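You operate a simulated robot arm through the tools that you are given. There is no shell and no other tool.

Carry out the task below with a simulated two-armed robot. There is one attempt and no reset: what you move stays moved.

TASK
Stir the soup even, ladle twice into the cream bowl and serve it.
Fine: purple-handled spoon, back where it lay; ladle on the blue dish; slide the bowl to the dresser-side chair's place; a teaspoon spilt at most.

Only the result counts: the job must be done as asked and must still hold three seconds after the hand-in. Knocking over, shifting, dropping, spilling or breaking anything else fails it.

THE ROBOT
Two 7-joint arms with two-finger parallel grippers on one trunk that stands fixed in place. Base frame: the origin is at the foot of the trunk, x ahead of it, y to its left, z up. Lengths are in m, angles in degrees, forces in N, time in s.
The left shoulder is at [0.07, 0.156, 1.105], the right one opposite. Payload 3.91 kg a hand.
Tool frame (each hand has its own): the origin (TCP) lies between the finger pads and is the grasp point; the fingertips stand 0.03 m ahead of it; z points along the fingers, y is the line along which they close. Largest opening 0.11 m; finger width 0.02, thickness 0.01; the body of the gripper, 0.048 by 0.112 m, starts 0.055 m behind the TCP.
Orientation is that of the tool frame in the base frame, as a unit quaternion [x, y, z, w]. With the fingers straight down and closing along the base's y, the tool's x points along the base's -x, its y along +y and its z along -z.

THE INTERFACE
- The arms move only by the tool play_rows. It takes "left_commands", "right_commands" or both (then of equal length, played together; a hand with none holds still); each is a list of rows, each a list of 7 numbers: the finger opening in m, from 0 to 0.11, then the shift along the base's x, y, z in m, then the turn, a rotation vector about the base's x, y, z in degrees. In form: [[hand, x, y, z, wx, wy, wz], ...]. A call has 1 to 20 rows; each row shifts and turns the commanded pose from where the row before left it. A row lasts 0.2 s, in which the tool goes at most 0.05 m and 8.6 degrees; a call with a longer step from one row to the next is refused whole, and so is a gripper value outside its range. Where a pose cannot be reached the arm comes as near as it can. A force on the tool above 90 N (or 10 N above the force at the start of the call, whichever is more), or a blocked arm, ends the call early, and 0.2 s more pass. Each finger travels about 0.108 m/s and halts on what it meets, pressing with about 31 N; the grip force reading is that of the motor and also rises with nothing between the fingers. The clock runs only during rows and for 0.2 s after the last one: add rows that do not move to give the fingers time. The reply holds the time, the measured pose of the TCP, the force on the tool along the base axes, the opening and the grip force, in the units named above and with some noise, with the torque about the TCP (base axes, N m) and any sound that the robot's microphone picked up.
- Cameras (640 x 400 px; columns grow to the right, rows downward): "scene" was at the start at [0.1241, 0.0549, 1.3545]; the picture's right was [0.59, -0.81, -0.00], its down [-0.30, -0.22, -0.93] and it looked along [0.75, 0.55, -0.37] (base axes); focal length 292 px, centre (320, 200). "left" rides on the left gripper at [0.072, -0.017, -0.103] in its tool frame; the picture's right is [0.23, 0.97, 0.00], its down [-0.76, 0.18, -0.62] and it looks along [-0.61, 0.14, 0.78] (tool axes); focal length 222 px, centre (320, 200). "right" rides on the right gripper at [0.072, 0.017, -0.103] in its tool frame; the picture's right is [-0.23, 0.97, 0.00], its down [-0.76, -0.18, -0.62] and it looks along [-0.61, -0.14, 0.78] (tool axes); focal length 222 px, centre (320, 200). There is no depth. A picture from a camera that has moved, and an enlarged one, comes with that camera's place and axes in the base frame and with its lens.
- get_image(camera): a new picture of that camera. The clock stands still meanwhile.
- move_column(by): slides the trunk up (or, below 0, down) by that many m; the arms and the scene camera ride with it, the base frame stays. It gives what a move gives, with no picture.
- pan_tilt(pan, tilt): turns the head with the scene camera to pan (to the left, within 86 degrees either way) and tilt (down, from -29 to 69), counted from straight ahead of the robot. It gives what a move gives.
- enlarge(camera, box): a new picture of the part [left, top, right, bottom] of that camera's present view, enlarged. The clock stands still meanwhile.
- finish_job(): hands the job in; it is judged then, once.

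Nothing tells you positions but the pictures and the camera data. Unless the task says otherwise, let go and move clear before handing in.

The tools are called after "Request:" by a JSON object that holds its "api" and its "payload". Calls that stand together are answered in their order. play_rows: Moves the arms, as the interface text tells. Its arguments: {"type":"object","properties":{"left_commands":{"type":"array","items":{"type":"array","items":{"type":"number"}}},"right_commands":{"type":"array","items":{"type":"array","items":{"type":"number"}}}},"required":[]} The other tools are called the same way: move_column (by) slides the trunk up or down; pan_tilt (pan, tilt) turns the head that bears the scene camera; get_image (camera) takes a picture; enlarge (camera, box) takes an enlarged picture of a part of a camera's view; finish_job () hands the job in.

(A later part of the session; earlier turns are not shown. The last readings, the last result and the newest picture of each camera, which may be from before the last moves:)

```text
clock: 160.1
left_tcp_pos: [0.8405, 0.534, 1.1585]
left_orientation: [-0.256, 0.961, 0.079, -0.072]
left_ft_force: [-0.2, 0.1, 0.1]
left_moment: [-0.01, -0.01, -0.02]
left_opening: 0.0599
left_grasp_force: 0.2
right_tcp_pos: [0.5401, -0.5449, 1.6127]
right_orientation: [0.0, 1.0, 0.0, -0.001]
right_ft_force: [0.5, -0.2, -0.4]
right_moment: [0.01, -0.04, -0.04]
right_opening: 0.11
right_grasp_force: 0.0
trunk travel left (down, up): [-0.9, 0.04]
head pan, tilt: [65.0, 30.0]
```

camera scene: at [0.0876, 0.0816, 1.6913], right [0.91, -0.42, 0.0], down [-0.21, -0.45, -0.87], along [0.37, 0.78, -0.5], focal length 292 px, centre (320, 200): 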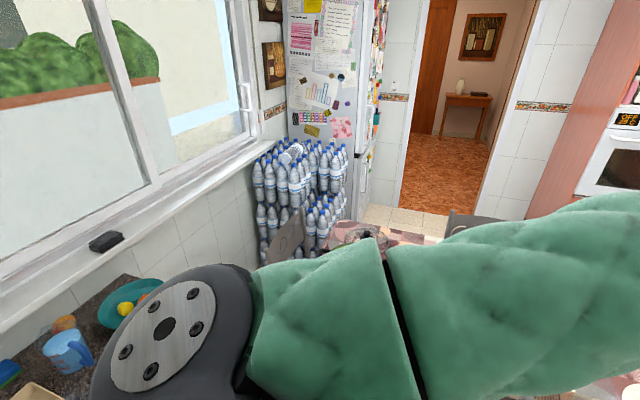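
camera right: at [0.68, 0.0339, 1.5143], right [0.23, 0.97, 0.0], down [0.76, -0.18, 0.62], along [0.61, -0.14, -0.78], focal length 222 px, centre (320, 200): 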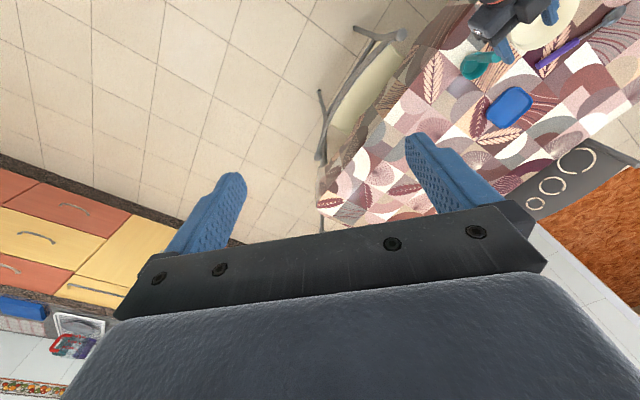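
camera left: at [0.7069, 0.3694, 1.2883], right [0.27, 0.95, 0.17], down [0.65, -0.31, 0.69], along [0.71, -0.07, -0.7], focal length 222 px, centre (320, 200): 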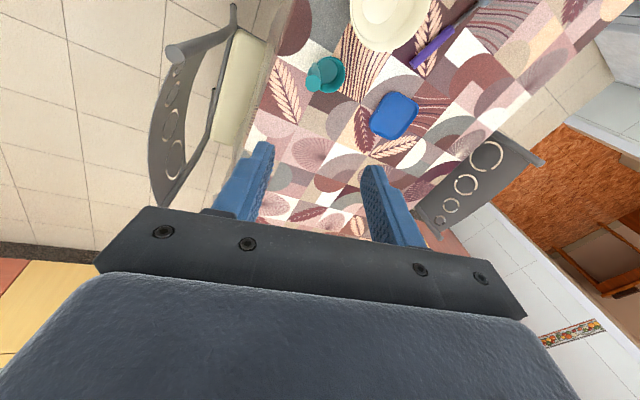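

Request:
{"api": "play_rows", "payload": {"left_commands": [[0.06, -0.0143, 0.0016, 0.0014, 0.03, -1.19, -7.49], [0.06, -0.0143, 0.0016, 0.0014, 0.03, -1.19, -7.49], [0.06, -0.0143, 0.0016, 0.0014, 0.03, -1.19, -7.49], [0.06, -0.0143, 0.0016, 0.0014, 0.03, -1.19, -7.49], [0.06, -0.0143, 0.0016, 0.0014, 0.03, -1.19, -7.49], [0.06, -0.0143, 0.0016, 0.0014, 0.03, -1.19, -7.49], [0.06, -0.0143, 0.0016, 0.0014, 0.03, -1.19, -7.49], [0.06, -0.0143, 0.0016, 0.0014, 0.03, -1.19, -7.49], [0.06, 0, 0, 0, 0, 0, 0]]}}

Request:
{"api": "play_rows", "payload": {"left_commands": [[0.06, 0.0045, -0.0169, -0.0006, 8.05, 2.16, 0], [0.06, 0.0044, -0.0166, -0.0031, 8.05, 2.16, 0], [0.06, 0.0043, -0.016, -0.0056, 8.05, 2.16, 0], [0.06, 0.004, -0.015, -0.0079, 8.05, 2.16, 0], [0.06, 0.0037, -0.0138, -0.0101, 8.05, 2.16, 0], [0.06, 0.0033, -0.0122, -0.012, 8.05, 2.16, 0], [0.06, 0.0028, -0.0104, -0.0137, 8.05, 2.16, 0], [0.06, 0, 0, 0, 0, 0, 0]]}}

Request:
{"api": "pan_tilt", "payload": {"pan": 20, "tilt": 35}}

Request:
{"api": "get_image", "payload": {"camera": "scene"}}

```text
clock: 162.1
left_tcp_pos: [0.726, 0.5485, 1.1662]
left_orientation: [0.252, 0.962, 0.084, 0.054]
left_ft_force: [0.6, -0.2, 0.9]
left_moment: [0.0, 0.03, 0.01]
left_opening: 0.0599
left_grasp_force: 0.1
right_tcp_pos: [0.5425, -0.5433, 1.6117]
right_orientation: [-0.002, 1.0, -0.001, -0.001]
right_ft_force: [-0.6, -0.1, -0.5]
right_moment: [-0.02, 0.01, -0.03]
right_opening: 0.1097
right_grasp_force: 0.0
trunk travel left (down, up): [-0.9, 0.04]
head pan, tilt: [65.0, 30.0]
```

```text
clock: 163.9
left_tcp_pos: [0.8132, 0.5089, 1.1306]
left_orientation: [0.258, 0.811, 0.484, -0.201]
left_ft_force: [0.2, 0.4, 0.6]
left_moment: [0.03, -0.02, 0.01]
left_opening: 0.0601
left_grasp_force: 0.1
left hand out of reach, approached as far as the arm can: row 6, 7
right_tcp_pos: [0.5418, -0.5439, 1.6133]
right_orientation: [0.0, 1.0, -0.001, 0.0]
right_ft_force: [-0.2, -0.1, 0.1]
right_moment: [0.02, -0.04, 0.01]
right_opening: 0.1099
right_grasp_force: 0.1
trunk travel left (down, up): [-0.9, 0.04]
head pan, tilt: [65.0, 30.0]
```

```text
clock: 165.1
left_tcp_pos: [0.8142, 0.5091, 1.1286]
left_orientation: [0.258, 0.812, 0.483, -0.201]
left_ft_force: [0.0, -0.5, -0.9]
left_moment: [0.01, 0.01, -0.02]
left_opening: 0.06
left_grasp_force: 0.1
right_tcp_pos: [0.5423, -0.5423, 1.6118]
right_orientation: [-0.002, 1.0, 0.0, -0.001]
right_ft_force: [-0.1, 0.2, -0.1]
right_moment: [-0.03, -0.01, 0.03]
right_opening: 0.1099
right_grasp_force: 0.0
trunk travel left (down, up): [-0.9, 0.04]
head pan, tilt: [20.0, 35.0]
```

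```text
taken
camera scene: at [0.1318, 0.0297, 1.6835], right [0.34, -0.94, 0.0], down [-0.54, -0.2, -0.82], along [0.77, 0.28, -0.57], focal length 292 px, centre (320, 200)
```

scene: 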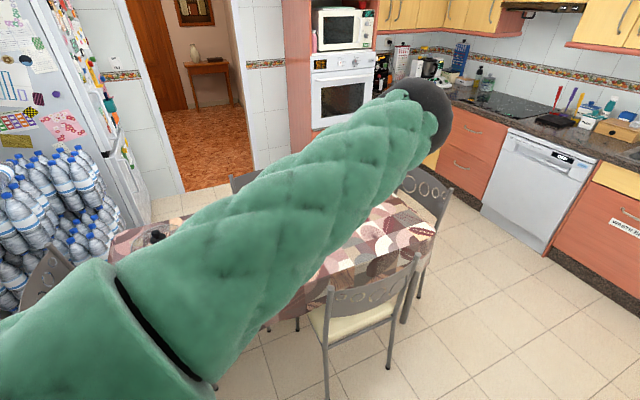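

This side also ends at a wrist limit (about 63°). The posture with the hand tilted 65° and the elbow hanging in front did manage the full pouring roll, and its only trouble was the low elbow; with the trunk near the top that should clear. I'll unwind back to that posture in free air.

Request:
{"api": "play_rows", "payload": {"left_commands": [[0.06, -0.002, -0.0013, 0.0387, -7.87, -2.34, 0], [0.06, -0.002, -0.0013, 0.0387, -7.87, -2.34, 0], [0.06, -0.002, -0.0013, 0.0387, -7.87, -2.34, 0], [0.06, -0.002, -0.0013, 0.0387, -7.87, -2.34, 0], [0.06, -0.002, -0.0013, 0.0387, -7.87, -2.34, 0], [0.06, -0.002, -0.0013, 0.0387, -7.87, -2.34, 0], [0.06, -0.002, -0.0013, 0.0387, -7.87, -2.34, 0], [0.06, 0, 0, 0, 0, 0, 0]]}}

Request:
{"api": "play_rows", "payload": {"left_commands": [[0.06, -0.0191, 0.0352, 0.0199, 0, 0, 0], [0.06, -0.0191, 0.0352, 0.0199, 0, 0, 0], [0.06, -0.0191, 0.0352, 0.0199, 0, 0, 0], [0.06, -0.0191, 0.0352, 0.0199, 0, 0, 0], [0.06, -0.0191, 0.0352, 0.0199, 0, 0, 0], [0.06, -0.0191, 0.0352, 0.0199, 0, 0, 0], [0.06, -0.0191, 0.0352, 0.0199, -1.75, -1.7, 7.8], [0.06, -0.0191, 0.0352, 0.0199, -1.75, -1.7, 7.8], [0.06, -0.0191, 0.0352, 0.0199, -1.75, -1.7, 7.8], [0.06, 0, 0, 0, 0, 0, 0], [0.06, 0, 0, 0, 4.1, -6.4, 0], [0.06, 0, 0, 0, 4.1, -6.4, 0], [0.06, 0, 0, 0, 4.1, -6.4, 0], [0.06, 0, 0, 0, 4.1, -6.4, 0], [0.06, 0, 0, 0, 4.1, -6.4, 0], [0.06, 0, 0, 0, 4.1, -6.4, 0], [0.06, 0, 0, 0, 4.1, -6.4, 0], [0.06, 0, 0, 0, 0, 0, 0]]}}

Request:
{"api": "pan_tilt", "payload": {"pan": 55, "tilt": 25}}

Request:
{"api": "get_image", "payload": {"camera": "scene"}}

```text
clock: 166.9
left_tcp_pos: [0.8013, 0.4989, 1.3994]
left_orientation: [0.246, 0.963, 0.097, 0.059]
left_ft_force: [-0.8, -0.2, -0.2]
left_moment: [0.01, 0.0, 0.01]
left_opening: 0.0601
left_grasp_force: 0.0
right_tcp_pos: [0.5427, -0.5431, 1.6125]
right_orientation: [-0.001, 1.0, 0.0, -0.001]
right_ft_force: [1.1, -0.4, -0.5]
right_moment: [0.02, 0.0, -0.03]
right_opening: 0.11
right_grasp_force: 0.0
trunk travel left (down, up): [-0.9, 0.04]
head pan, tilt: [20.0, 35.0]
```

```text
clock: 170.7
left_tcp_pos: [0.6278, 0.8179, 1.5773]
left_orientation: [0.027, 0.834, 0.322, 0.448]
left_ft_force: [0.2, 0.7, -0.6]
left_moment: [0.0, -0.01, 0.01]
left_opening: 0.06
left_grasp_force: 0.1
right_tcp_pos: [0.5409, -0.5426, 1.6129]
right_orientation: [0.0, 1.0, -0.001, -0.001]
right_ft_force: [-0.5, 0.3, -0.4]
right_moment: [0.0, -0.02, 0.02]
right_opening: 0.11
right_grasp_force: 0.1
trunk travel left (down, up): [-0.9, 0.04]
head pan, tilt: [20.0, 35.0]
```

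```text
clock: 171.7
left_tcp_pos: [0.6293, 0.8167, 1.5783]
left_orientation: [0.028, 0.835, 0.321, 0.447]
left_ft_force: [0.4, 0.3, -0.8]
left_moment: [0.0, -0.01, -0.01]
left_opening: 0.0603
left_grasp_force: 0.0
right_tcp_pos: [0.543, -0.543, 1.6124]
right_orientation: [-0.001, 1.0, -0.001, -0.001]
right_ft_force: [-0.2, 0.6, 0.3]
right_moment: [0.0, 0.02, -0.01]
right_opening: 0.11
right_grasp_force: 0.0
trunk travel left (down, up): [-0.9, 0.04]
head pan, tilt: [55.0, 25.0]
```

```text
taken
camera scene: at [0.1021, 0.0751, 1.6993], right [0.82, -0.57, 0.0], down [-0.24, -0.35, -0.91], along [0.52, 0.74, -0.42], focal length 292 px, centre (320, 200)
```

scene: 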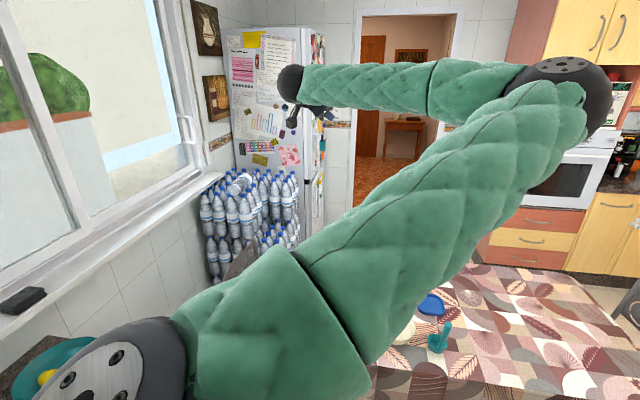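

The hand is back at the tilted pose and the loop moved the elbow. Rolling the hand the other way around should now carry the elbow down and across to the left side, as at the very beginning. I'll do it in parts.

Request:
{"api": "play_rows", "payload": {"left_commands": [[0.06, 0, 0, 0, 6.11, 4.09, -3.17], [0.06, 0, 0, 0, 6.11, 4.09, -3.17], [0.06, 0, 0, 0, 6.11, 4.09, -3.17], [0.06, 0, 0, 0, 6.11, 4.09, -3.17], [0.06, 0, 0, 0, 6.11, 4.09, -3.17], [0.06, 0, 0, 0, 6.11, 4.09, -3.17], [0.06, 0, 0, 0, 6.11, 4.09, -3.17], [0.06, 0, 0, 0, 6.11, 4.09, -3.17], [0.06, 0, 0, 0, 6.11, 4.09, -3.17], [0.06, 0, 0, 0, 6.11, 4.09, -3.17], [0.06, 0, 0, 0, 6.11, 4.09, -3.17], [0.06, 0, 0, 0, 6.11, 4.09, -3.17], [0.06, 0, 0, 0, 6.11, 4.09, -3.17], [0.06, 0, 0, 0, 6.11, 4.09, -3.17], [0.06, 0, 0, 0, 0, 0, 0]]}}

Request:
{"api": "get_image", "payload": {"camera": "scene"}}

Request:
{"api": "play_rows", "payload": {"left_commands": [[0.06, 0, 0, 0, 6.11, 4.09, -3.17], [0.06, 0, 0, 0, 6.11, 4.09, -3.17], [0.06, 0, 0, 0, 6.11, 4.09, -3.17], [0.06, 0, 0, 0, 6.11, 4.09, -3.17], [0.06, 0, 0, 0, 6.11, 4.09, -3.17], [0.06, 0, 0, 0, 6.11, 4.09, -3.17], [0.06, 0, 0, 0, 6.11, 4.09, -3.17], [0.06, 0, 0, 0, 6.11, 4.09, -3.17], [0.06, 0, 0, 0, 6.11, 4.09, -3.17], [0.06, 0, 0, 0, 6.11, 4.09, -3.17], [0.06, 0, 0, 0, 6.11, 4.09, -3.17], [0.06, 0, 0, 0, 6.11, 4.09, -3.17], [0.06, 0, 0, 0, 6.11, 4.09, -3.17], [0.06, 0, 0, 0, 6.11, 4.09, -3.17], [0.06, 0, 0, 0, 0, 0, 0]]}}

Request:
{"api": "get_image", "payload": {"camera": "scene"}}

```text
clock: 174.9
left_tcp_pos: [0.6299, 0.8167, 1.5785]
left_orientation: [0.709, 0.442, 0.549, -0.016]
left_ft_force: [0.8, -0.3, 0.3]
left_moment: [0.03, 0.0, 0.0]
left_opening: 0.0602
left_grasp_force: 0.1
right_tcp_pos: [0.5424, -0.5439, 1.613]
right_orientation: [-0.002, 1.0, 0.0, -0.001]
right_ft_force: [0.0, 1.3, -0.8]
right_moment: [-0.02, -0.02, 0.02]
right_opening: 0.1095
right_grasp_force: 0.1
trunk travel left (down, up): [-0.9, 0.04]
head pan, tilt: [55.0, 25.0]
```

```text
taken
camera scene: at [0.1018, 0.075, 1.6993], right [0.82, -0.57, 0.0], down [-0.24, -0.35, -0.91], along [0.52, 0.74, -0.42], focal length 292 px, centre (320, 200)
```

scene: 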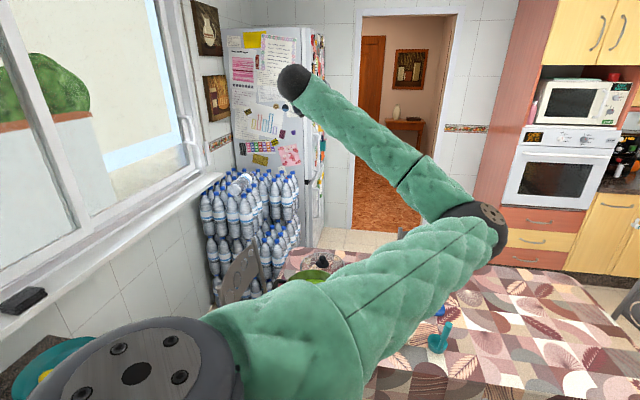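

```text
clock: 178.1
left_tcp_pos: [0.63, 0.818, 1.5783]
left_orientation: [0.764, -0.339, 0.291, -0.466]
left_ft_force: [-0.5, 0.2, -0.1]
left_moment: [-0.01, -0.01, -0.02]
left_opening: 0.0601
left_grasp_force: 0.1
right_tcp_pos: [0.5415, -0.5424, 1.6125]
right_orientation: [-0.001, 1.0, -0.002, -0.002]
right_ft_force: [-0.5, -0.5, -0.3]
right_moment: [-0.01, 0.0, -0.03]
right_opening: 0.1101
right_grasp_force: 0.0
trunk travel left (down, up): [-0.9, 0.04]
head pan, tilt: [55.0, 25.0]
```

```text
taken
camera scene: at [0.1019, 0.0754, 1.6993], right [0.82, -0.57, 0.0], down [-0.24, -0.35, -0.91], along [0.52, 0.74, -0.42], focal length 292 px, centre (320, 200)
```

scene: 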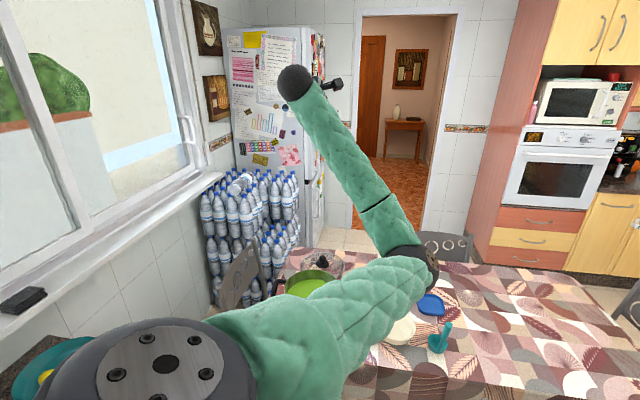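

Request:
{"api": "play_rows", "payload": {"left_commands": [[0.06, 0, 0, 0, 6.11, 4.09, -3.17], [0.06, 0, 0, 0, 6.11, 4.09, -3.17], [0.06, 0, 0, 0, 6.11, 4.09, -3.17], [0.06, 0, 0, 0, 6.11, 4.09, -3.17], [0.06, 0, 0, 0, 6.11, 4.09, -3.17], [0.06, 0, 0, 0, 6.11, 4.09, -3.17], [0.06, 0, 0, 0, 6.11, 4.09, -3.17], [0.06, 0, 0, 0, 6.11, 4.09, -3.17], [0.06, 0, 0, 0, 6.11, 4.09, -3.17], [0.06, 0, 0, 0, 6.11, 4.09, -3.17], [0.06, 0, 0, 0, 6.11, 4.09, -3.17], [0.06, 0, 0, 0, 6.11, 4.09, -3.17], [0.06, 0, 0, 0, 6.11, 4.09, -3.17], [0.06, 0, 0, 0, 6.11, 4.09, -3.17], [0.06, 0, 0, 0, 0, 0, 0]]}}

Request:
{"api": "get_image", "payload": {"camera": "scene"}}

Request:
{"api": "play_rows", "payload": {"left_commands": [[0.06, 0, 0, 0, 6.11, 4.09, -3.17], [0.06, 0, 0, 0, 6.11, 4.09, -3.17], [0.06, 0, 0, 0, 6.11, 4.09, -3.17], [0.06, 0, 0, 0, 6.11, 4.09, -3.17], [0.06, 0, 0, 0, 6.11, 4.09, -3.17], [0.06, 0, 0, 0, 6.11, 4.09, -3.17], [0.06, 0, 0, 0, 6.11, 4.09, -3.17], [0.06, 0, 0, 0, 6.11, 4.09, -3.17], [0.06, 0, 0, 0, 6.11, 4.09, -3.17], [0.06, 0, 0, 0, 6.11, 4.09, -3.17], [0.06, 0, 0, 0, 6.11, 4.09, -3.17], [0.06, 0, 0, 0, 6.11, 4.09, -3.17], [0.06, 0, 0, 0, 0, 0, 0]]}}

Request:
{"api": "get_image", "payload": {"camera": "scene"}}

```text
clock: 181.3
left_tcp_pos: [0.8185, 0.5984, 1.6022]
left_orientation: [-0.252, 0.774, 0.273, 0.513]
left_ft_force: [-1.3, 0.4, 0.5]
left_moment: [-0.01, 0.0, -0.01]
left_opening: 0.06
left_grasp_force: 0.0
left hand out of reach, approached as far as the arm can: row 7, 8, 9, 10, 11, 12, 13, 14
right_tcp_pos: [0.5433, -0.5424, 1.6128]
right_orientation: [0.0, 1.0, -0.001, 0.0]
right_ft_force: [0.5, -0.1, -0.5]
right_moment: [0.02, 0.02, -0.01]
right_opening: 0.1098
right_grasp_force: 0.0
trunk travel left (down, up): [-0.9, 0.04]
head pan, tilt: [55.0, 25.0]
```

```text
taken
camera scene: at [0.1022, 0.0751, 1.6993], right [0.82, -0.57, 0.0], down [-0.24, -0.35, -0.91], along [0.52, 0.74, -0.42], focal length 292 px, centre (320, 200)
```

scene: 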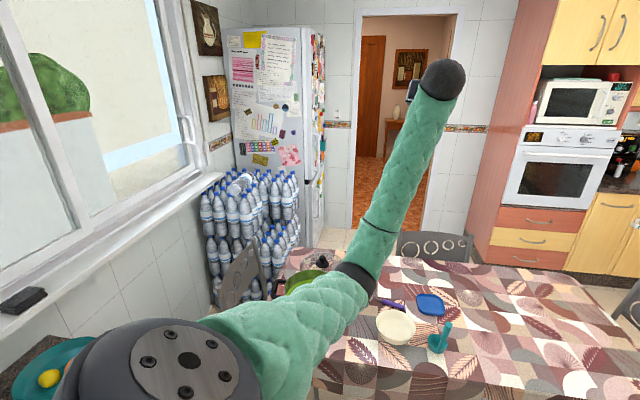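

```text
clock: 184.1
left_tcp_pos: [0.9165, 0.4572, 1.3147]
left_orientation: [0.381, 0.571, 0.621, 0.379]
left_ft_force: [-0.9, -0.2, 0.4]
left_moment: [0.02, 0.03, 0.0]
left_opening: 0.0599
left_grasp_force: 0.1
left hand out of reach, approached as far as the arm can: row 1, 2, 3, 4, 5, 6, 7, 8, 9, 10, 11, 12
right_tcp_pos: [0.5441, -0.543, 1.6117]
right_orientation: [-0.001, 1.0, -0.001, -0.001]
right_ft_force: [0.2, -0.2, 0.0]
right_moment: [-0.01, -0.01, 0.01]
right_opening: 0.11
right_grasp_force: 0.1
trunk travel left (down, up): [-0.9, 0.04]
head pan, tilt: [55.0, 25.0]
```

```text
taken
camera scene: at [0.1021, 0.0753, 1.6993], right [0.82, -0.57, 0.0], down [-0.24, -0.35, -0.91], along [0.52, 0.74, -0.42], focal length 292 px, centre (320, 200)
```

scene: 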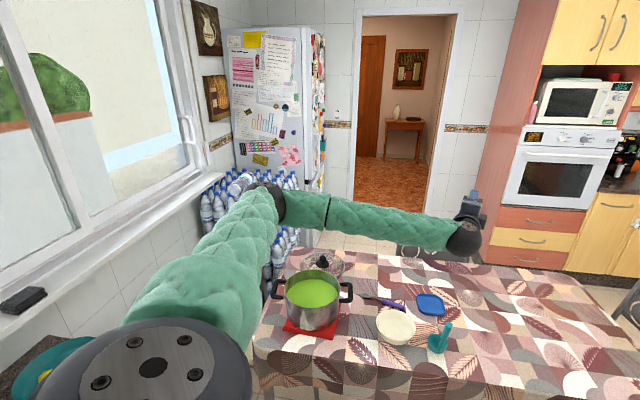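

The roll limit has now dragged the elbow over to the left side. I'll push a little further in the same direction so that the elbow ends up high-left before unrolling.

Request:
{"api": "play_rows", "payload": {"left_commands": [[0.06, 0, 0, 0, 7.25, 3.36, 0.46], [0.06, 0, 0, 0, 7.25, 3.36, 0.46], [0.06, 0, 0, 0, 7.25, 3.36, 0.46], [0.06, 0, 0, 0, 7.25, 3.36, 0.46], [0.06, 0, 0, 0, 7.25, 3.36, 0.46], [0.06, 0, 0, 0, 7.25, 3.36, 0.46], [0.06, 0, 0, 0, 0, 0, 0]]}}

Request:
{"api": "get_image", "payload": {"camera": "scene"}}

```text
clock: 185.7
left_tcp_pos: [0.8967, 0.5295, 1.1982]
left_orientation: [0.546, 0.403, 0.717, 0.16]
left_ft_force: [0.7, -0.1, 0.4]
left_moment: [0.02, 0.04, -0.01]
left_opening: 0.0599
left_grasp_force: 0.1
left hand out of reach, approached as far as the arm can: row 1, 2, 3, 4, 5, 6
right_tcp_pos: [0.5432, -0.5425, 1.6136]
right_orientation: [0.0, 1.0, 0.0, 0.0]
right_ft_force: [-1.0, 0.2, -0.3]
right_moment: [-0.01, -0.01, -0.02]
right_opening: 0.11
right_grasp_force: 0.1
trunk travel left (down, up): [-0.9, 0.04]
head pan, tilt: [55.0, 25.0]
```

```text
taken
camera scene: at [0.1008, 0.0757, 1.6994], right [0.82, -0.57, 0.0], down [-0.24, -0.35, -0.91], along [0.52, 0.74, -0.42], focal length 292 px, centre (320, 200)
```

scene: 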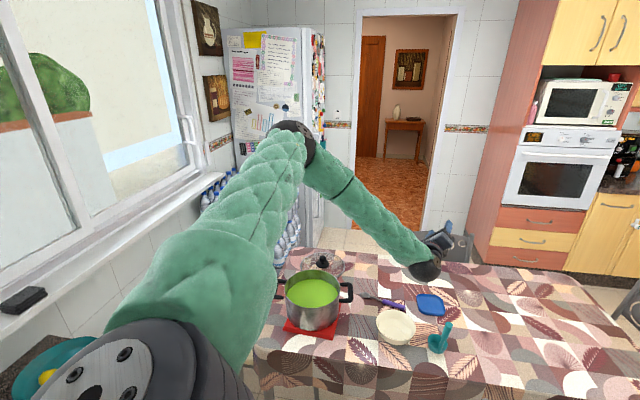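

The elbow is now high on the left. I'll raise the hand and pitch it down to vertical in this posture.

Request:
{"api": "play_rows", "payload": {"left_commands": [[0.06, 0, 0, 0.04, 0, 0, 0], [0.06, 0, 0, 0.04, 0, 0, 0], [0.06, 0, 0, 0.04, 0, 0, 0], [0.06, 0, 0, 0.04, 0, 0, 0], [0.06, 0, 0, 0.04, 0, 0, 0], [0.06, -0.01, 0, 0.03, -3.07, 6.95, 0], [0.06, -0.015, -0.005, 0, -3.07, 6.95, 0], [0.06, -0.015, -0.005, 0, -3.07, 6.95, 0], [0.06, -0.015, -0.005, 0, -3.07, 6.95, 0], [0.06, -0.015, -0.005, 0, -3.07, 6.95, 0], [0.06, -0.015, -0.005, 0, -3.07, 6.95, 0], [0.06, -0.015, -0.005, 0, -3.07, 6.95, 0], [0.06, -0.015, -0.005, 0, -3.07, 6.95, 0], [0.06, -0.015, -0.005, 0, -3.07, 6.95, 0], [0.06, 0, 0, 0, 0, 0, 0]]}}

Request:
{"api": "get_image", "payload": {"camera": "scene"}}

```text
clock: 188.9
left_tcp_pos: [0.8529, 0.733, 1.0303]
left_orientation: [0.763, 0.504, 0.326, 0.239]
left_ft_force: [-0.9, 0.7, -0.1]
left_moment: [-0.02, 0.03, 0.0]
left_opening: 0.0599
left_grasp_force: 0.1
left hand out of reach, approached as far as the arm can: row 1, 2, 3, 4, 5, 6, 7, 8, 9, 10, 11, 12, 13, 14
right_tcp_pos: [0.5395, -0.5422, 1.613]
right_orientation: [0.0, 1.0, -0.001, 0.001]
right_ft_force: [-1.1, -0.3, 0.0]
right_moment: [0.0, -0.02, 0.01]
right_opening: 0.1099
right_grasp_force: 0.1
trunk travel left (down, up): [-0.9, 0.04]
head pan, tilt: [55.0, 25.0]
```

```text
taken
camera scene: at [0.0997, 0.076, 1.6994], right [0.82, -0.57, 0.0], down [-0.24, -0.35, -0.91], along [0.52, 0.74, -0.42], focal length 292 px, centre (320, 200)
```

scene: 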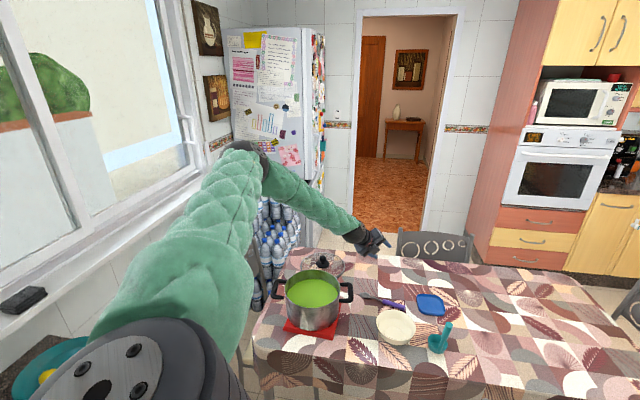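

The hand drifted because the last joint is at its stop. I'll unroll a bit to free it, while raising.

Request:
{"api": "play_rows", "payload": {"left_commands": [[0.06, 0, 0, 0.02, -5.9, 0.29, 5.38], [0.06, 0, 0, 0.03, -5.9, 0.29, 5.38], [0.06, 0, 0, 0.03, -5.9, 0.29, 5.38], [0.06, 0, 0, 0.03, -5.9, 0.29, 5.38], [0.06, 0, 0, 0.03, -5.9, 0.29, 5.38], [0.06, 0, 0, 0, 0, 0, 0]]}}

Request:
{"api": "get_image", "payload": {"camera": "scene"}}

```text
clock: 190.3
left_tcp_pos: [0.8784, 0.7634, 1.1215]
left_orientation: [0.551, 0.741, 0.214, 0.319]
left_ft_force: [1.1, -0.3, -0.5]
left_moment: [-0.01, -0.02, 0.01]
left_opening: 0.06
left_grasp_force: 0.0
left hand out of reach, approached as far as the arm can: row 1, 2, 3
right_tcp_pos: [0.5427, -0.5419, 1.6131]
right_orientation: [-0.001, 1.0, -0.001, -0.001]
right_ft_force: [0.4, 0.5, 0.0]
right_moment: [0.0, 0.0, -0.01]
right_opening: 0.1104
right_grasp_force: 0.0
trunk travel left (down, up): [-0.9, 0.04]
head pan, tilt: [55.0, 25.0]
```

```text
taken
camera scene: at [0.1025, 0.0754, 1.6993], right [0.82, -0.57, 0.0], down [-0.24, -0.35, -0.91], along [0.52, 0.74, -0.42], focal length 292 px, centre (320, 200)
```

scene: 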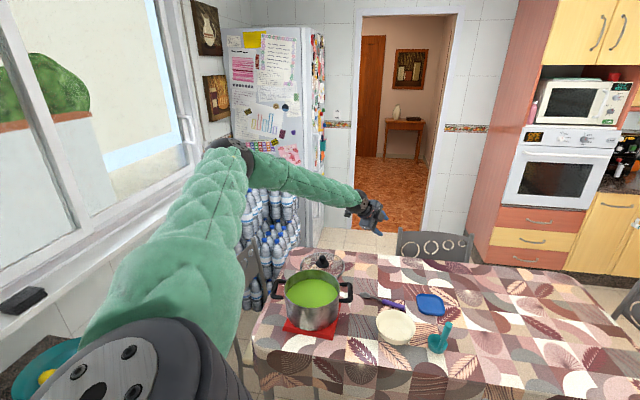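

Good: the elbow is back on the left side and the hand is in reach again. Now I'll bring the hand to vertical at a safe height.

Request:
{"api": "play_rows", "payload": {"left_commands": [[0.06, -0.01, -0.01, 0.03, 0, 0, 0], [0.06, -0.01, -0.01, 0.03, 0, 0, 0], [0.06, -0.01, -0.01, 0.03, 0.37, 7.49, 0], [0.06, -0.01, -0.01, 0.03, 0.37, 7.49, 0], [0.06, -0.01, -0.01, 0.03, 0.37, 7.49, 0], [0.06, -0.01, -0.01, 0.02, 0.37, 7.49, 0], [0.06, -0.01, -0.01, 0.02, 0.37, 7.49, 0], [0.06, -0.01, -0.01, 0, 0.37, 7.49, 0], [0.06, 0, 0, 0, 0, 0, 0]]}}

Request:
{"api": "get_image", "payload": {"camera": "scene"}}

```text
clock: 192.3
left_tcp_pos: [0.7998, 0.6849, 1.311]
left_orientation: [0.596, 0.803, 0.001, 0.001]
left_ft_force: [-0.4, 0.3, -0.4]
left_moment: [0.0, 0.0, -0.02]
left_opening: 0.0598
left_grasp_force: 0.0
right_tcp_pos: [0.5424, -0.5418, 1.6145]
right_orientation: [-0.001, 1.0, -0.001, -0.001]
right_ft_force: [0.7, -0.6, 0.3]
right_moment: [-0.04, 0.04, -0.01]
right_opening: 0.11
right_grasp_force: 0.0
trunk travel left (down, up): [-0.9, 0.04]
head pan, tilt: [55.0, 25.0]
```

```text
taken
camera scene: at [0.1017, 0.0759, 1.6993], right [0.82, -0.57, 0.0], down [-0.24, -0.35, -0.91], along [0.52, 0.74, -0.42], focal length 292 px, centre (320, 200)
```

scene: 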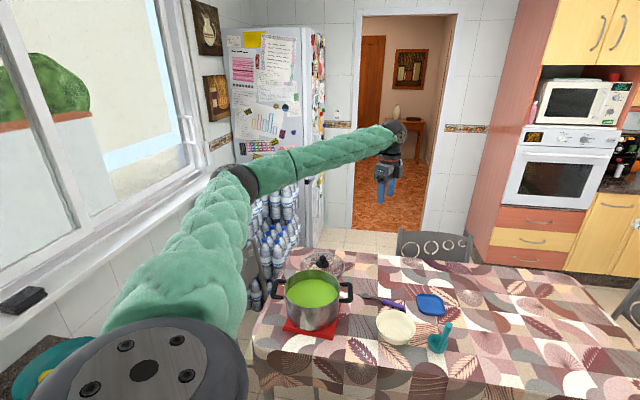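

Now the arm is in the original elbow-left posture with a vertical hand. I'll dry-run the pitch-type pour above the bowl in this posture.

Request:
{"api": "play_rows", "payload": {"left_commands": [[0.06, 0.0021, -0.0172, -0.0141, 0, 0, 7.3], [0.06, 0.0021, -0.0172, -0.0141, 0, 0, 7.3], [0.06, 0.0021, -0.0172, -0.0141, 0, 0, 7.3], [0.06, 0.0021, -0.0172, -0.0141, 0, 0, 7.3], [0.06, 0.0021, -0.0172, -0.0141, 0, 0, 7.3], [0.06, 0.0021, -0.0172, -0.0141, 0, 0, 7.3], [0.06, 0.0021, -0.0172, -0.0141, 0, 0, 7.3], [0.06, 0.0021, -0.0172, -0.0141, 0, 0, 7.3], [0.06, 0.0021, -0.0172, -0.0141, 0, 0, 7.3], [0.06, 0.0021, -0.0172, -0.0141, 0, 0, 7.3], [0.06, 0, 0, 0, 5.8, 1.35, 0], [0.06, 0, 0, 0, 5.8, 1.35, 0], [0.06, 0, 0, 0, 0, 0, 0]]}}

Request:
{"api": "play_rows", "payload": {"left_commands": [[0.06, -0.0152, -0.0088, 0.0008, 4.17, -7.22, 0], [0.06, -0.0151, -0.0087, -0.0018, 4.17, -7.22, 0], [0.06, -0.0147, -0.0085, -0.0043, 4.17, -7.22, 0], [0.06, -0.014, -0.0081, -0.0067, 4.17, -7.22, 0], [0.06, -0.0131, -0.0075, -0.009, 4.17, -7.22, 0], [0.06, -0.0118, -0.0068, -0.0111, 4.17, -7.22, 0], [0.06, -0.0103, -0.0059, -0.0129, 4.17, -7.22, 0], [0.06, -0.0085, -0.0049, -0.0145, 4.17, -7.22, 0], [0.06, -0.0066, -0.0038, -0.0158, 4.17, -7.22, 0], [0.06, -0.0046, -0.0026, -0.0167, 4.17, -7.22, 0], [0.06, -0.0024, -0.0014, -0.0173, 4.17, -7.22, 0], [0.06, -0.0002, -0.0001, -0.0175, 4.17, -7.22, 0], [0.06, 0, 0, 0, 0, 0, 0]]}}

Request:
{"api": "get_image", "payload": {"camera": "scene"}}

```text
clock: 195.1
left_tcp_pos: [0.8219, 0.5118, 1.1693]
left_orientation: [0.001, 0.994, 0.104, -0.023]
left_ft_force: [0.9, 0.0, -0.2]
left_moment: [0.0, 0.02, 0.0]
left_opening: 0.0598
left_grasp_force: 0.1
right_tcp_pos: [0.5432, -0.5426, 1.6124]
right_orientation: [-0.001, 1.0, -0.001, -0.001]
right_ft_force: [0.0, 0.3, 0.2]
right_moment: [0.01, -0.01, -0.01]
right_opening: 0.11
right_grasp_force: 0.1
trunk travel left (down, up): [-0.9, 0.04]
head pan, tilt: [55.0, 25.0]
```

```text
clock: 197.9
left_tcp_pos: [0.7031, 0.4448, 1.0426]
left_orientation: [-0.077, 0.615, 0.449, 0.644]
left_ft_force: [0.3, -0.7, 0.0]
left_moment: [0.01, 0.02, 0.01]
left_opening: 0.0596
left_grasp_force: 0.2
right_tcp_pos: [0.5413, -0.5416, 1.6125]
right_orientation: [0.0, 1.0, 0.0, -0.001]
right_ft_force: [-0.5, 1.0, 0.4]
right_moment: [0.0, 0.0, -0.04]
right_opening: 0.1099
right_grasp_force: 0.0
trunk travel left (down, up): [-0.9, 0.04]
head pan, tilt: [55.0, 25.0]
```

```text
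taken
camera scene: at [0.1016, 0.0756, 1.6993], right [0.82, -0.57, 0.0], down [-0.24, -0.35, -0.91], along [0.52, 0.74, -0.42], focal length 292 px, centre (320, 200)
```

scene: 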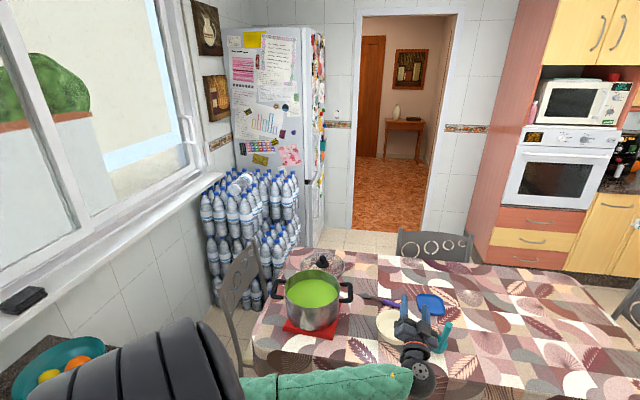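

The full 100° pour tracked exactly. I'll reverse it and check the posture returns.

Request:
{"api": "play_rows", "payload": {"left_commands": [[0.06, 0.0002, 0.0001, 0.0175, -4.17, 7.22, 0], [0.06, 0.0024, 0.0014, 0.0173, -4.17, 7.22, 0], [0.06, 0.0046, 0.0026, 0.0167, -4.17, 7.22, 0], [0.06, 0.0066, 0.0038, 0.0158, -4.17, 7.22, 0], [0.06, 0.0085, 0.0049, 0.0145, -4.17, 7.22, 0], [0.06, 0.0103, 0.0059, 0.0129, -4.17, 7.22, 0], [0.06, 0.0118, 0.0068, 0.0111, -4.17, 7.22, 0], [0.06, 0.0131, 0.0075, 0.009, -4.17, 7.22, 0], [0.06, 0.014, 0.0081, 0.0067, -4.17, 7.22, 0], [0.06, 0.0147, 0.0085, 0.0043, -4.17, 7.22, 0], [0.06, 0.0151, 0.0087, 0.0018, -4.17, 7.22, 0], [0.06, 0.0152, 0.0088, -0.0008, -4.17, 7.22, 0], [0.06, 0, 0, 0, 0, 0, 0]]}}

Request:
{"api": "get_image", "payload": {"camera": "scene"}}

```text
clock: 200.7
left_tcp_pos: [0.8198, 0.5105, 1.1702]
left_orientation: [0.002, 0.995, 0.102, -0.024]
left_ft_force: [-1.4, -0.4, -0.2]
left_moment: [0.01, -0.01, -0.01]
left_opening: 0.06
left_grasp_force: 0.1
right_tcp_pos: [0.5413, -0.5414, 1.6135]
right_orientation: [0.001, 1.0, -0.002, 0.0]
right_ft_force: [-0.2, 0.0, -0.5]
right_moment: [-0.04, 0.01, -0.03]
right_opening: 0.1099
right_grasp_force: 0.0
trunk travel left (down, up): [-0.9, 0.04]
head pan, tilt: [55.0, 25.0]
```

```text
taken
camera scene: at [0.1007, 0.0763, 1.6994], right [0.82, -0.57, 0.0], down [-0.24, -0.35, -0.91], along [0.52, 0.74, -0.42], focal length 292 px, centre (320, 200)
```

scene: 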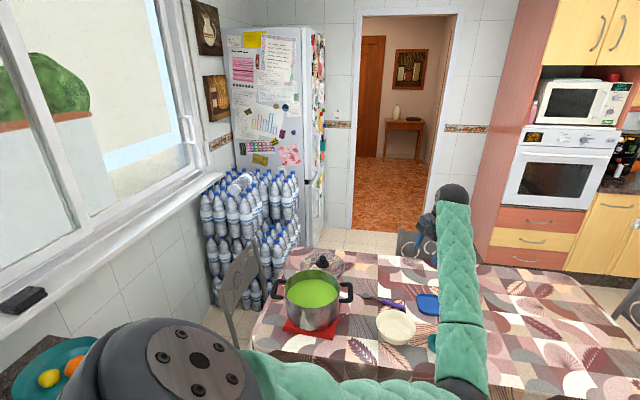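

The hand returned exactly, though the elbow settled in front (well above everything with the trunk high). I'll repeat the dry run once more from here to make sure that a second pour also tracks.

Request:
{"api": "play_rows", "payload": {"left_commands": [[0.06, -0.0152, -0.0088, 0.0008, 4.17, -7.22, 0], [0.06, -0.0151, -0.0087, -0.0018, 4.17, -7.22, 0], [0.06, -0.0147, -0.0085, -0.0043, 4.17, -7.22, 0], [0.06, -0.014, -0.0081, -0.0067, 4.17, -7.22, 0], [0.06, -0.0131, -0.0075, -0.009, 4.17, -7.22, 0], [0.06, -0.0118, -0.0068, -0.0111, 4.17, -7.22, 0], [0.06, -0.0103, -0.0059, -0.0129, 4.17, -7.22, 0], [0.06, -0.0085, -0.0049, -0.0145, 4.17, -7.22, 0], [0.06, -0.0066, -0.0038, -0.0158, 4.17, -7.22, 0], [0.06, -0.0046, -0.0026, -0.0167, 4.17, -7.22, 0], [0.06, -0.0024, -0.0014, -0.0173, 4.17, -7.22, 0], [0.06, -0.0002, -0.0001, -0.0175, 4.17, -7.22, 0], [0.06, 0, 0, 0, 0, 0, 0]]}}

Request:
{"api": "get_image", "payload": {"camera": "scene"}}

Request:
{"api": "play_rows", "payload": {"left_commands": [[0.06, 0.0002, 0.0001, 0.0175, -4.17, 7.22, 0], [0.06, 0.0024, 0.0014, 0.0173, -4.17, 7.22, 0], [0.06, 0.0046, 0.0026, 0.0167, -4.17, 7.22, 0], [0.06, 0.0066, 0.0038, 0.0158, -4.17, 7.22, 0], [0.06, 0.0085, 0.0049, 0.0145, -4.17, 7.22, 0], [0.06, 0.0103, 0.0059, 0.0129, -4.17, 7.22, 0], [0.06, 0.0118, 0.0068, 0.0111, -4.17, 7.22, 0], [0.06, 0.0131, 0.0075, 0.009, -4.17, 7.22, 0], [0.06, 0.014, 0.0081, 0.0067, -4.17, 7.22, 0], [0.06, 0.0147, 0.0085, 0.0043, -4.17, 7.22, 0], [0.06, 0.0151, 0.0087, 0.0018, -4.17, 7.22, 0], [0.06, 0.0152, 0.0088, -0.0008, -4.17, 7.22, 0], [0.06, 0, 0, 0, 0, 0, 0]]}}

Request:
{"api": "get_image", "payload": {"camera": "scene"}}

```text
clock: 202.5
left_tcp_pos: [0.7631, 0.4819, 1.2417]
left_orientation: [-0.082, 0.755, 0.384, 0.525]
left_ft_force: [0.5, -0.2, -0.2]
left_moment: [-0.01, 0.02, -0.04]
left_opening: 0.0597
left_grasp_force: 0.0
right_tcp_pos: [0.5425, -0.5426, 1.6119]
right_orientation: [0.0, 1.0, 0.0, -0.002]
right_ft_force: [0.4, 0.4, -0.5]
right_moment: [0.02, 0.01, 0.0]
right_opening: 0.1102
right_grasp_force: 0.0
trunk travel left (down, up): [-0.9, 0.04]
head pan, tilt: [55.0, 25.0]
stopped in row 9 (left hand): the arm was blocked; the commanded pose is now the measured one
```

```text
taken
camera scene: at [0.1023, 0.0748, 1.6993], right [0.82, -0.57, 0.0], down [-0.24, -0.35, -0.91], along [0.52, 0.74, -0.42], focal length 292 px, centre (320, 200)
```

scene: 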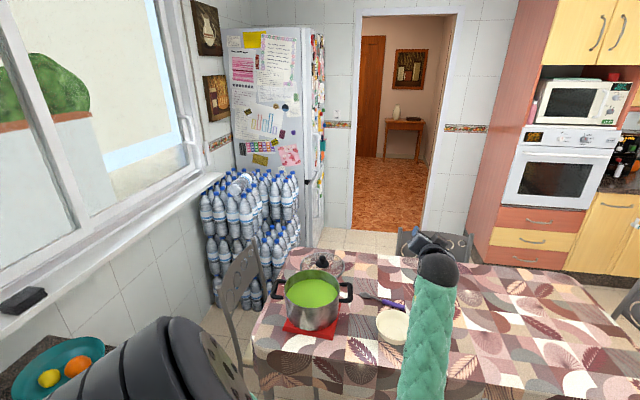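

```text
clock: 205.3
left_tcp_pos: [0.881, 0.5473, 1.3663]
left_orientation: [0.0, 0.98, 0.01, -0.197]
left_ft_force: [-0.2, -0.3, 0.5]
left_moment: [0.0, -0.01, -0.02]
left_opening: 0.06
left_grasp_force: 0.1
right_tcp_pos: [0.5421, -0.5433, 1.6125]
right_orientation: [0.0, 1.0, 0.001, 0.0]
right_ft_force: [-0.4, -0.7, -0.4]
right_moment: [-0.01, 0.01, 0.01]
right_opening: 0.1098
right_grasp_force: 0.2
trunk travel left (down, up): [-0.9, 0.04]
head pan, tilt: [55.0, 25.0]
```

```text
taken
camera scene: at [0.1019, 0.0746, 1.6993], right [0.82, -0.57, 0.0], down [-0.24, -0.35, -0.91], along [0.52, 0.74, -0.42], focal length 292 px, centre (320, 200)
```

scene: 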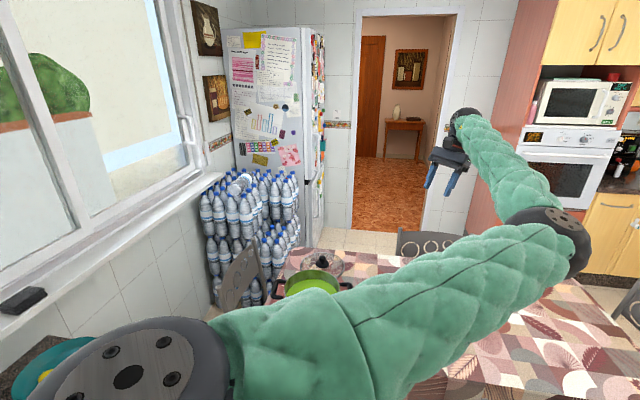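

The second dry run got blocked: each outward pour pushes the elbow over. In the elbow-left posture it will be far more comfortable to pour with the fingers pointing straight ahead rather than to the left. I'll first restore the elbow-left posture high in free air as before.

Request:
{"api": "play_rows", "payload": {"left_commands": [[0.06, -0.0209, 0.0226, 0.0178, 2.19, -7.07, 1.57], [0.06, -0.0209, 0.0226, 0.0178, 2.19, -7.07, 1.57], [0.06, -0.0209, 0.0226, 0.0178, 2.19, -7.07, 1.57], [0.06, -0.0209, 0.0226, 0.0178, 2.19, -7.07, 1.57], [0.06, -0.0209, 0.0226, 0.0178, 2.19, -7.07, 1.57], [0.06, -0.0209, 0.0226, 0.0178, 2.19, -7.07, 1.57], [0.06, -0.0209, 0.0226, 0.0178, 2.19, -7.07, 1.57], [0.06, -0.0209, 0.0226, 0.0178, 2.19, -7.07, 1.57], [0.06, -0.0209, 0.0226, 0.0178, 2.19, -7.07, 1.57], [0.06, -0.0209, 0.0226, 0.0178, 2.19, -7.07, 1.57], [0.06, -0.0209, 0.0226, 0.0178, 2.19, -7.07, 1.57], [0.06, -0.0209, 0.0226, 0.0178, 2.19, -7.07, 1.57], [0.06, 0, 0, 0, 0, 0, 0]]}}

Request:
{"api": "get_image", "payload": {"camera": "scene"}}

```text
clock: 208.1
left_tcp_pos: [0.6314, 0.8191, 1.5822]
left_orientation: [-0.193, 0.817, 0.181, 0.513]
left_ft_force: [0.3, 0.4, 0.1]
left_moment: [-0.03, 0.01, 0.0]
left_opening: 0.0599
left_grasp_force: 0.0
right_tcp_pos: [0.5432, -0.5425, 1.6134]
right_orientation: [-0.001, 1.0, 0.0, -0.001]
right_ft_force: [0.4, 0.1, -0.1]
right_moment: [0.02, 0.03, 0.01]
right_opening: 0.1103
right_grasp_force: 0.0
trunk travel left (down, up): [-0.9, 0.04]
head pan, tilt: [55.0, 25.0]
```

```text
taken
camera scene: at [0.1023, 0.0745, 1.6993], right [0.82, -0.57, 0.0], down [-0.24, -0.35, -0.91], along [0.52, 0.74, -0.42], focal length 292 px, centre (320, 200)
```

scene: 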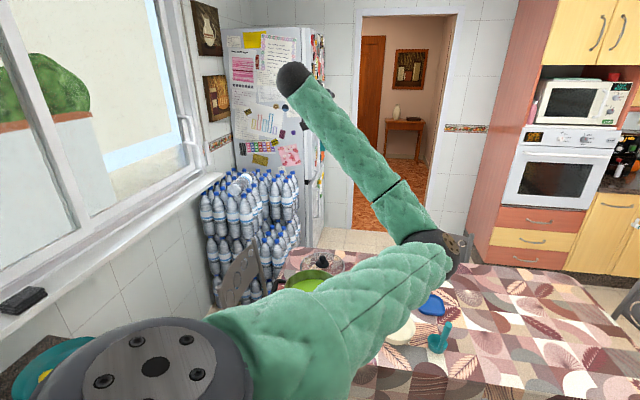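

Request:
{"api": "play_rows", "payload": {"left_commands": [[0.06, 0, 0, 0, 6.11, 4.09, -3.17], [0.06, 0, 0, 0, 6.11, 4.09, -3.17], [0.06, 0, 0, 0, 6.11, 4.09, -3.17], [0.06, 0, 0, 0, 6.11, 4.09, -3.17], [0.06, 0, 0, 0, 6.11, 4.09, -3.17], [0.06, 0, 0, 0, 6.11, 4.09, -3.17], [0.06, 0, 0, 0, 6.11, 4.09, -3.17], [0.06, 0, 0, 0, 6.11, 4.09, -3.17], [0.06, 0, 0, 0, 6.11, 4.09, -3.17], [0.06, 0, 0, 0, 6.11, 4.09, -3.17], [0.06, 0, 0, 0, 6.11, 4.09, -3.17], [0.06, 0, 0, 0, 6.11, 4.09, -3.17], [0.06, 0, 0, 0, 0, 0, 0]]}}

Request:
{"api": "get_image", "payload": {"camera": "scene"}}

```text
clock: 210.9
left_tcp_pos: [0.6295, 0.819, 1.5822]
left_orientation: [0.473, 0.695, 0.506, 0.194]
left_ft_force: [0.3, 0.3, 0.2]
left_moment: [-0.01, -0.01, -0.01]
left_opening: 0.0596
left_grasp_force: 0.1
right_tcp_pos: [0.5427, -0.5425, 1.6126]
right_orientation: [0.0, 1.0, 0.0, 0.0]
right_ft_force: [-0.3, -0.1, -0.4]
right_moment: [0.01, 0.02, 0.0]
right_opening: 0.1098
right_grasp_force: 0.1
trunk travel left (down, up): [-0.9, 0.04]
head pan, tilt: [55.0, 25.0]
```

```text
taken
camera scene: at [0.1024, 0.0752, 1.6993], right [0.82, -0.57, 0.0], down [-0.24, -0.35, -0.91], along [0.52, 0.74, -0.42], focal length 292 px, centre (320, 200)
```

scene: 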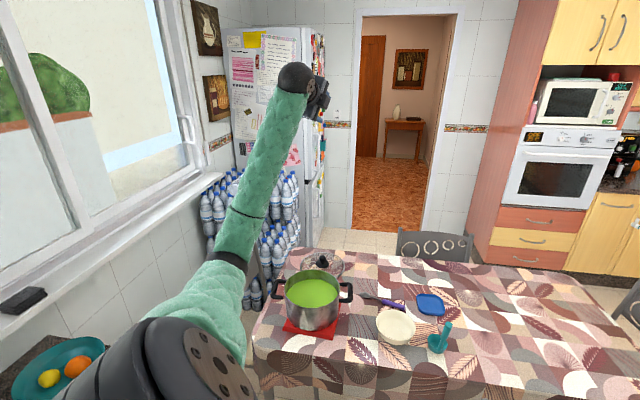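

The elbow is swinging to the left already. I'll pitch the hand down to vertical now from this roll.

Request:
{"api": "play_rows", "payload": {"left_commands": [[0.06, 0, 0, 0, -4.3, 6.7, 0], [0.06, 0, 0, 0, -4.3, 6.7, 0], [0.06, 0, 0, 0, -4.3, 6.7, 0], [0.06, 0, 0, 0, -4.3, 6.7, 0], [0.06, 0, 0, 0, 0, 0, 0]]}}

Request:
{"api": "get_image", "payload": {"camera": "scene"}}

```text
clock: 212.1
left_tcp_pos: [0.6271, 0.8195, 1.5799]
left_orientation: [0.541, 0.789, 0.275, 0.097]
left_ft_force: [-0.1, 0.6, 0.1]
left_moment: [0.02, 0.01, 0.0]
left_opening: 0.0601
left_grasp_force: 0.0
right_tcp_pos: [0.5429, -0.5428, 1.6121]
right_orientation: [-0.001, 1.0, -0.001, -0.001]
right_ft_force: [-0.4, -0.8, -1.0]
right_moment: [0.01, 0.04, -0.02]
right_opening: 0.1102
right_grasp_force: 0.1
trunk travel left (down, up): [-0.9, 0.04]
head pan, tilt: [55.0, 25.0]
```

```text
taken
camera scene: at [0.1018, 0.0756, 1.6993], right [0.82, -0.57, 0.0], down [-0.24, -0.35, -0.91], along [0.52, 0.74, -0.42], focal length 292 px, centre (320, 200)
```

scene: 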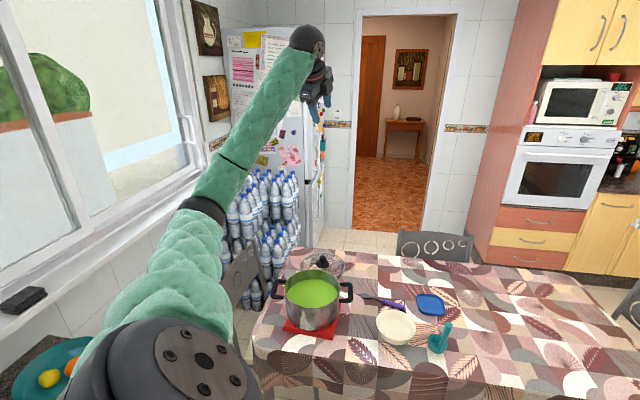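

Request:
{"api": "play_rows", "payload": {"left_commands": [[0.06, 0, 0, 0, -4.3, 5.9, 0], [0.06, 0, 0, 0, -4.3, 5.9, 0], [0.06, 0, 0, 0, -4.3, 5.9, 0], [0.06, 0, 0, 0, 0, 0, 0]]}}

Request:
{"api": "get_image", "payload": {"camera": "scene"}}

```text
clock: 213.1
left_tcp_pos: [0.6341, 0.8225, 1.5564]
left_orientation: [0.564, 0.821, 0.085, 0.018]
left_ft_force: [-0.6, -0.7, 3.0]
left_moment: [-0.07, 0.03, -0.01]
left_opening: 0.0602
left_grasp_force: 0.1
right_tcp_pos: [0.5461, -0.5398, 1.6119]
right_orientation: [-0.002, 1.0, -0.001, -0.003]
right_ft_force: [0.5, -0.7, 0.0]
right_moment: [0.0, 0.05, 0.03]
right_opening: 0.1101
right_grasp_force: 0.1
trunk travel left (down, up): [-0.9, 0.04]
head pan, tilt: [55.0, 25.0]
```

```text
taken
camera scene: at [0.1055, 0.0776, 1.6992], right [0.82, -0.57, 0.0], down [-0.24, -0.35, -0.91], along [0.52, 0.74, -0.42], focal length 292 px, centre (320, 200)
```

scene: 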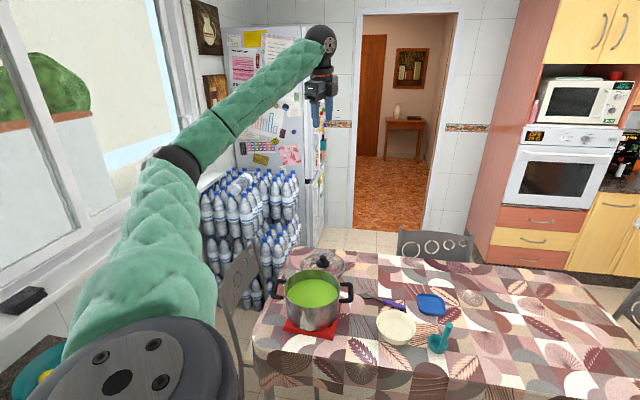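

The elbow now brushes the window side (slight flex). I'll move the hand away to the right and forward.

Request:
{"api": "play_rows", "payload": {"left_commands": [[0.06, 0.015, -0.025, 0, 0, 0, 0], [0.06, 0.019, -0.035, -0.005, 0, 0, 0], [0.06, 0.019, -0.035, -0.01, 0, 0, 0], [0.06, 0.019, -0.035, -0.02, 0, 0, 0], [0.06, 0.019, -0.035, -0.02, 0, 0, 0], [0.06, 0.019, -0.035, -0.02, 0, 0, 0], [0.06, 0.019, -0.035, -0.02, 0, 0, 0], [0.06, 0.019, -0.035, -0.03, 0, 0, 0], [0.06, 0.01, -0.035, -0.03, 0, 0, 0], [0.06, 0, 0, 0, 0, 0, 0]]}}

Request:
{"api": "get_image", "payload": {"camera": "scene"}}

```text
clock: 215.3
left_tcp_pos: [0.7848, 0.5116, 1.4248]
left_orientation: [0.562, 0.82, 0.099, 0.035]
left_ft_force: [-0.6, 0.4, 0.2]
left_moment: [-0.04, 0.0, 0.03]
left_opening: 0.0601
left_grasp_force: 0.0
right_tcp_pos: [0.5419, -0.5422, 1.6138]
right_orientation: [-0.001, 1.0, -0.001, 0.0]
right_ft_force: [-0.7, 0.7, 0.6]
right_moment: [-0.03, -0.01, -0.02]
right_opening: 0.1101
right_grasp_force: 0.1
trunk travel left (down, up): [-0.9, 0.04]
head pan, tilt: [55.0, 25.0]
```

```text
taken
camera scene: at [0.1008, 0.0756, 1.6994], right [0.82, -0.57, 0.0], down [-0.24, -0.35, -0.91], along [0.52, 0.74, -0.42], focal length 292 px, centre (320, 200)
```

scene: 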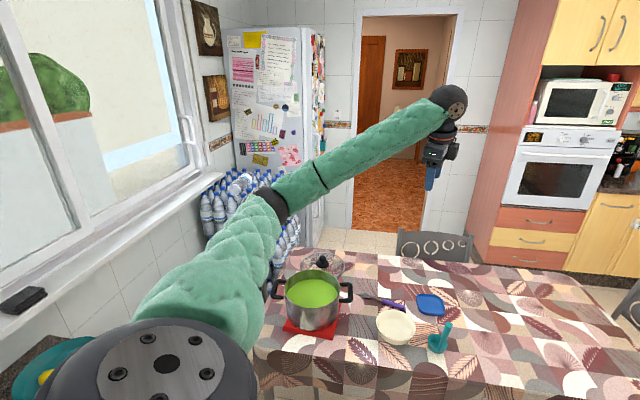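

Elbow-left posture restored and clear of the window. Now I'll dry-run the pour with the fingers pitching straight ahead (+x), above the bowl.

Request:
{"api": "play_rows", "payload": {"left_commands": [[0.06, 0.0029, -0.0017, -0.0283, 0, 0, 7.29], [0.06, 0.0029, -0.0017, -0.0283, 0, 0, 7.29], [0.06, 0.0029, -0.0017, -0.0283, 0, 0, 7.29], [0.06, 0.0029, -0.0017, -0.0283, 0, 0, 7.29], [0.06, 0.0029, -0.0017, -0.0283, 0, 0, 7.29], [0.06, 0.0029, -0.0017, -0.0283, 0, 0, 7.29], [0.06, 0.0029, -0.0017, -0.0283, 0, 0, 7.29], [0.06, 0.0029, -0.0017, -0.0283, 0, 0, 7.29], [0.06, 0.0029, -0.0017, -0.0283, 0, 0, 7.29], [0.06, 0, 0, 0, 0, -4.5, 0], [0.06, 0, 0, 0, 0, 0, 0]]}}

Request:
{"api": "get_image", "payload": {"camera": "scene"}}

```text
clock: 217.7
left_tcp_pos: [0.8131, 0.4983, 1.171]
left_orientation: [0.024, 0.994, 0.103, 0.015]
left_ft_force: [-0.4, 0.3, 0.4]
left_moment: [0.01, -0.02, 0.02]
left_opening: 0.0599
left_grasp_force: 0.1
right_tcp_pos: [0.5427, -0.5426, 1.6135]
right_orientation: [0.0, 1.0, -0.001, -0.001]
right_ft_force: [0.5, 0.2, -0.4]
right_moment: [0.01, 0.03, 0.0]
right_opening: 0.1102
right_grasp_force: 0.1
trunk travel left (down, up): [-0.9, 0.04]
head pan, tilt: [55.0, 25.0]
```

```text
taken
camera scene: at [0.1019, 0.0751, 1.6993], right [0.82, -0.57, 0.0], down [-0.24, -0.35, -0.91], along [0.52, 0.74, -0.42], focal length 292 px, centre (320, 200)
```

scene: 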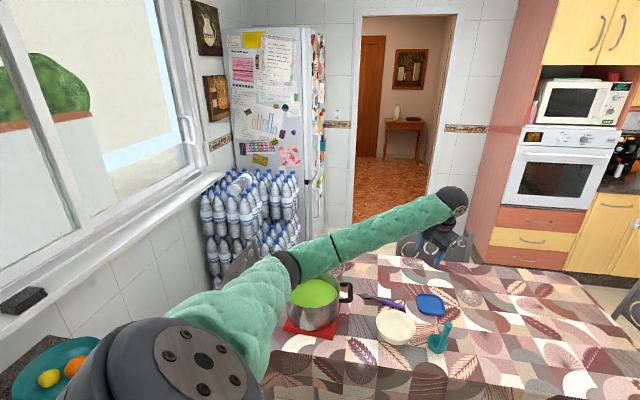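

Request:
{"api": "play_rows", "payload": {"left_commands": [[0.06, -0.0176, 0, 0.002, 0, -8.33, 0], [0.06, -0.0177, 0, -0.0006, 0, -8.33, 0], [0.06, -0.0175, 0, -0.0031, 0, -8.33, 0], [0.06, -0.0168, 0, -0.0057, 0, -8.33, 0], [0.06, -0.0158, 0, -0.008, 0, -8.33, 0], [0.06, -0.0145, 0, -0.0102, 0, -8.33, 0], [0.06, 0, 0, 0, 0, 0, 0]]}}

Request:
{"api": "get_image", "payload": {"camera": "scene"}}

```text
clock: 219.3
left_tcp_pos: [0.7122, 0.499, 1.145]
left_orientation: [-0.021, 0.895, 0.103, 0.434]
left_ft_force: [0.3, 0.4, -0.5]
left_moment: [0.0, -0.01, 0.03]
left_opening: 0.0601
left_grasp_force: 0.1
right_tcp_pos: [0.5427, -0.5428, 1.6127]
right_orientation: [-0.001, 1.0, -0.001, -0.001]
right_ft_force: [0.4, 0.6, 1.0]
right_moment: [0.03, 0.0, -0.02]
right_opening: 0.11
right_grasp_force: 0.0
trunk travel left (down, up): [-0.9, 0.04]
head pan, tilt: [55.0, 25.0]
```

```text
taken
camera scene: at [0.1021, 0.0754, 1.6993], right [0.82, -0.57, 0.0], down [-0.24, -0.35, -0.91], along [0.52, 0.74, -0.42], focal length 292 px, centre (320, 200)
```

scene: 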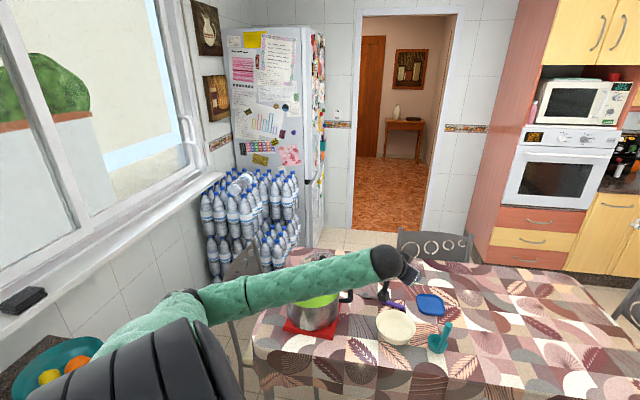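

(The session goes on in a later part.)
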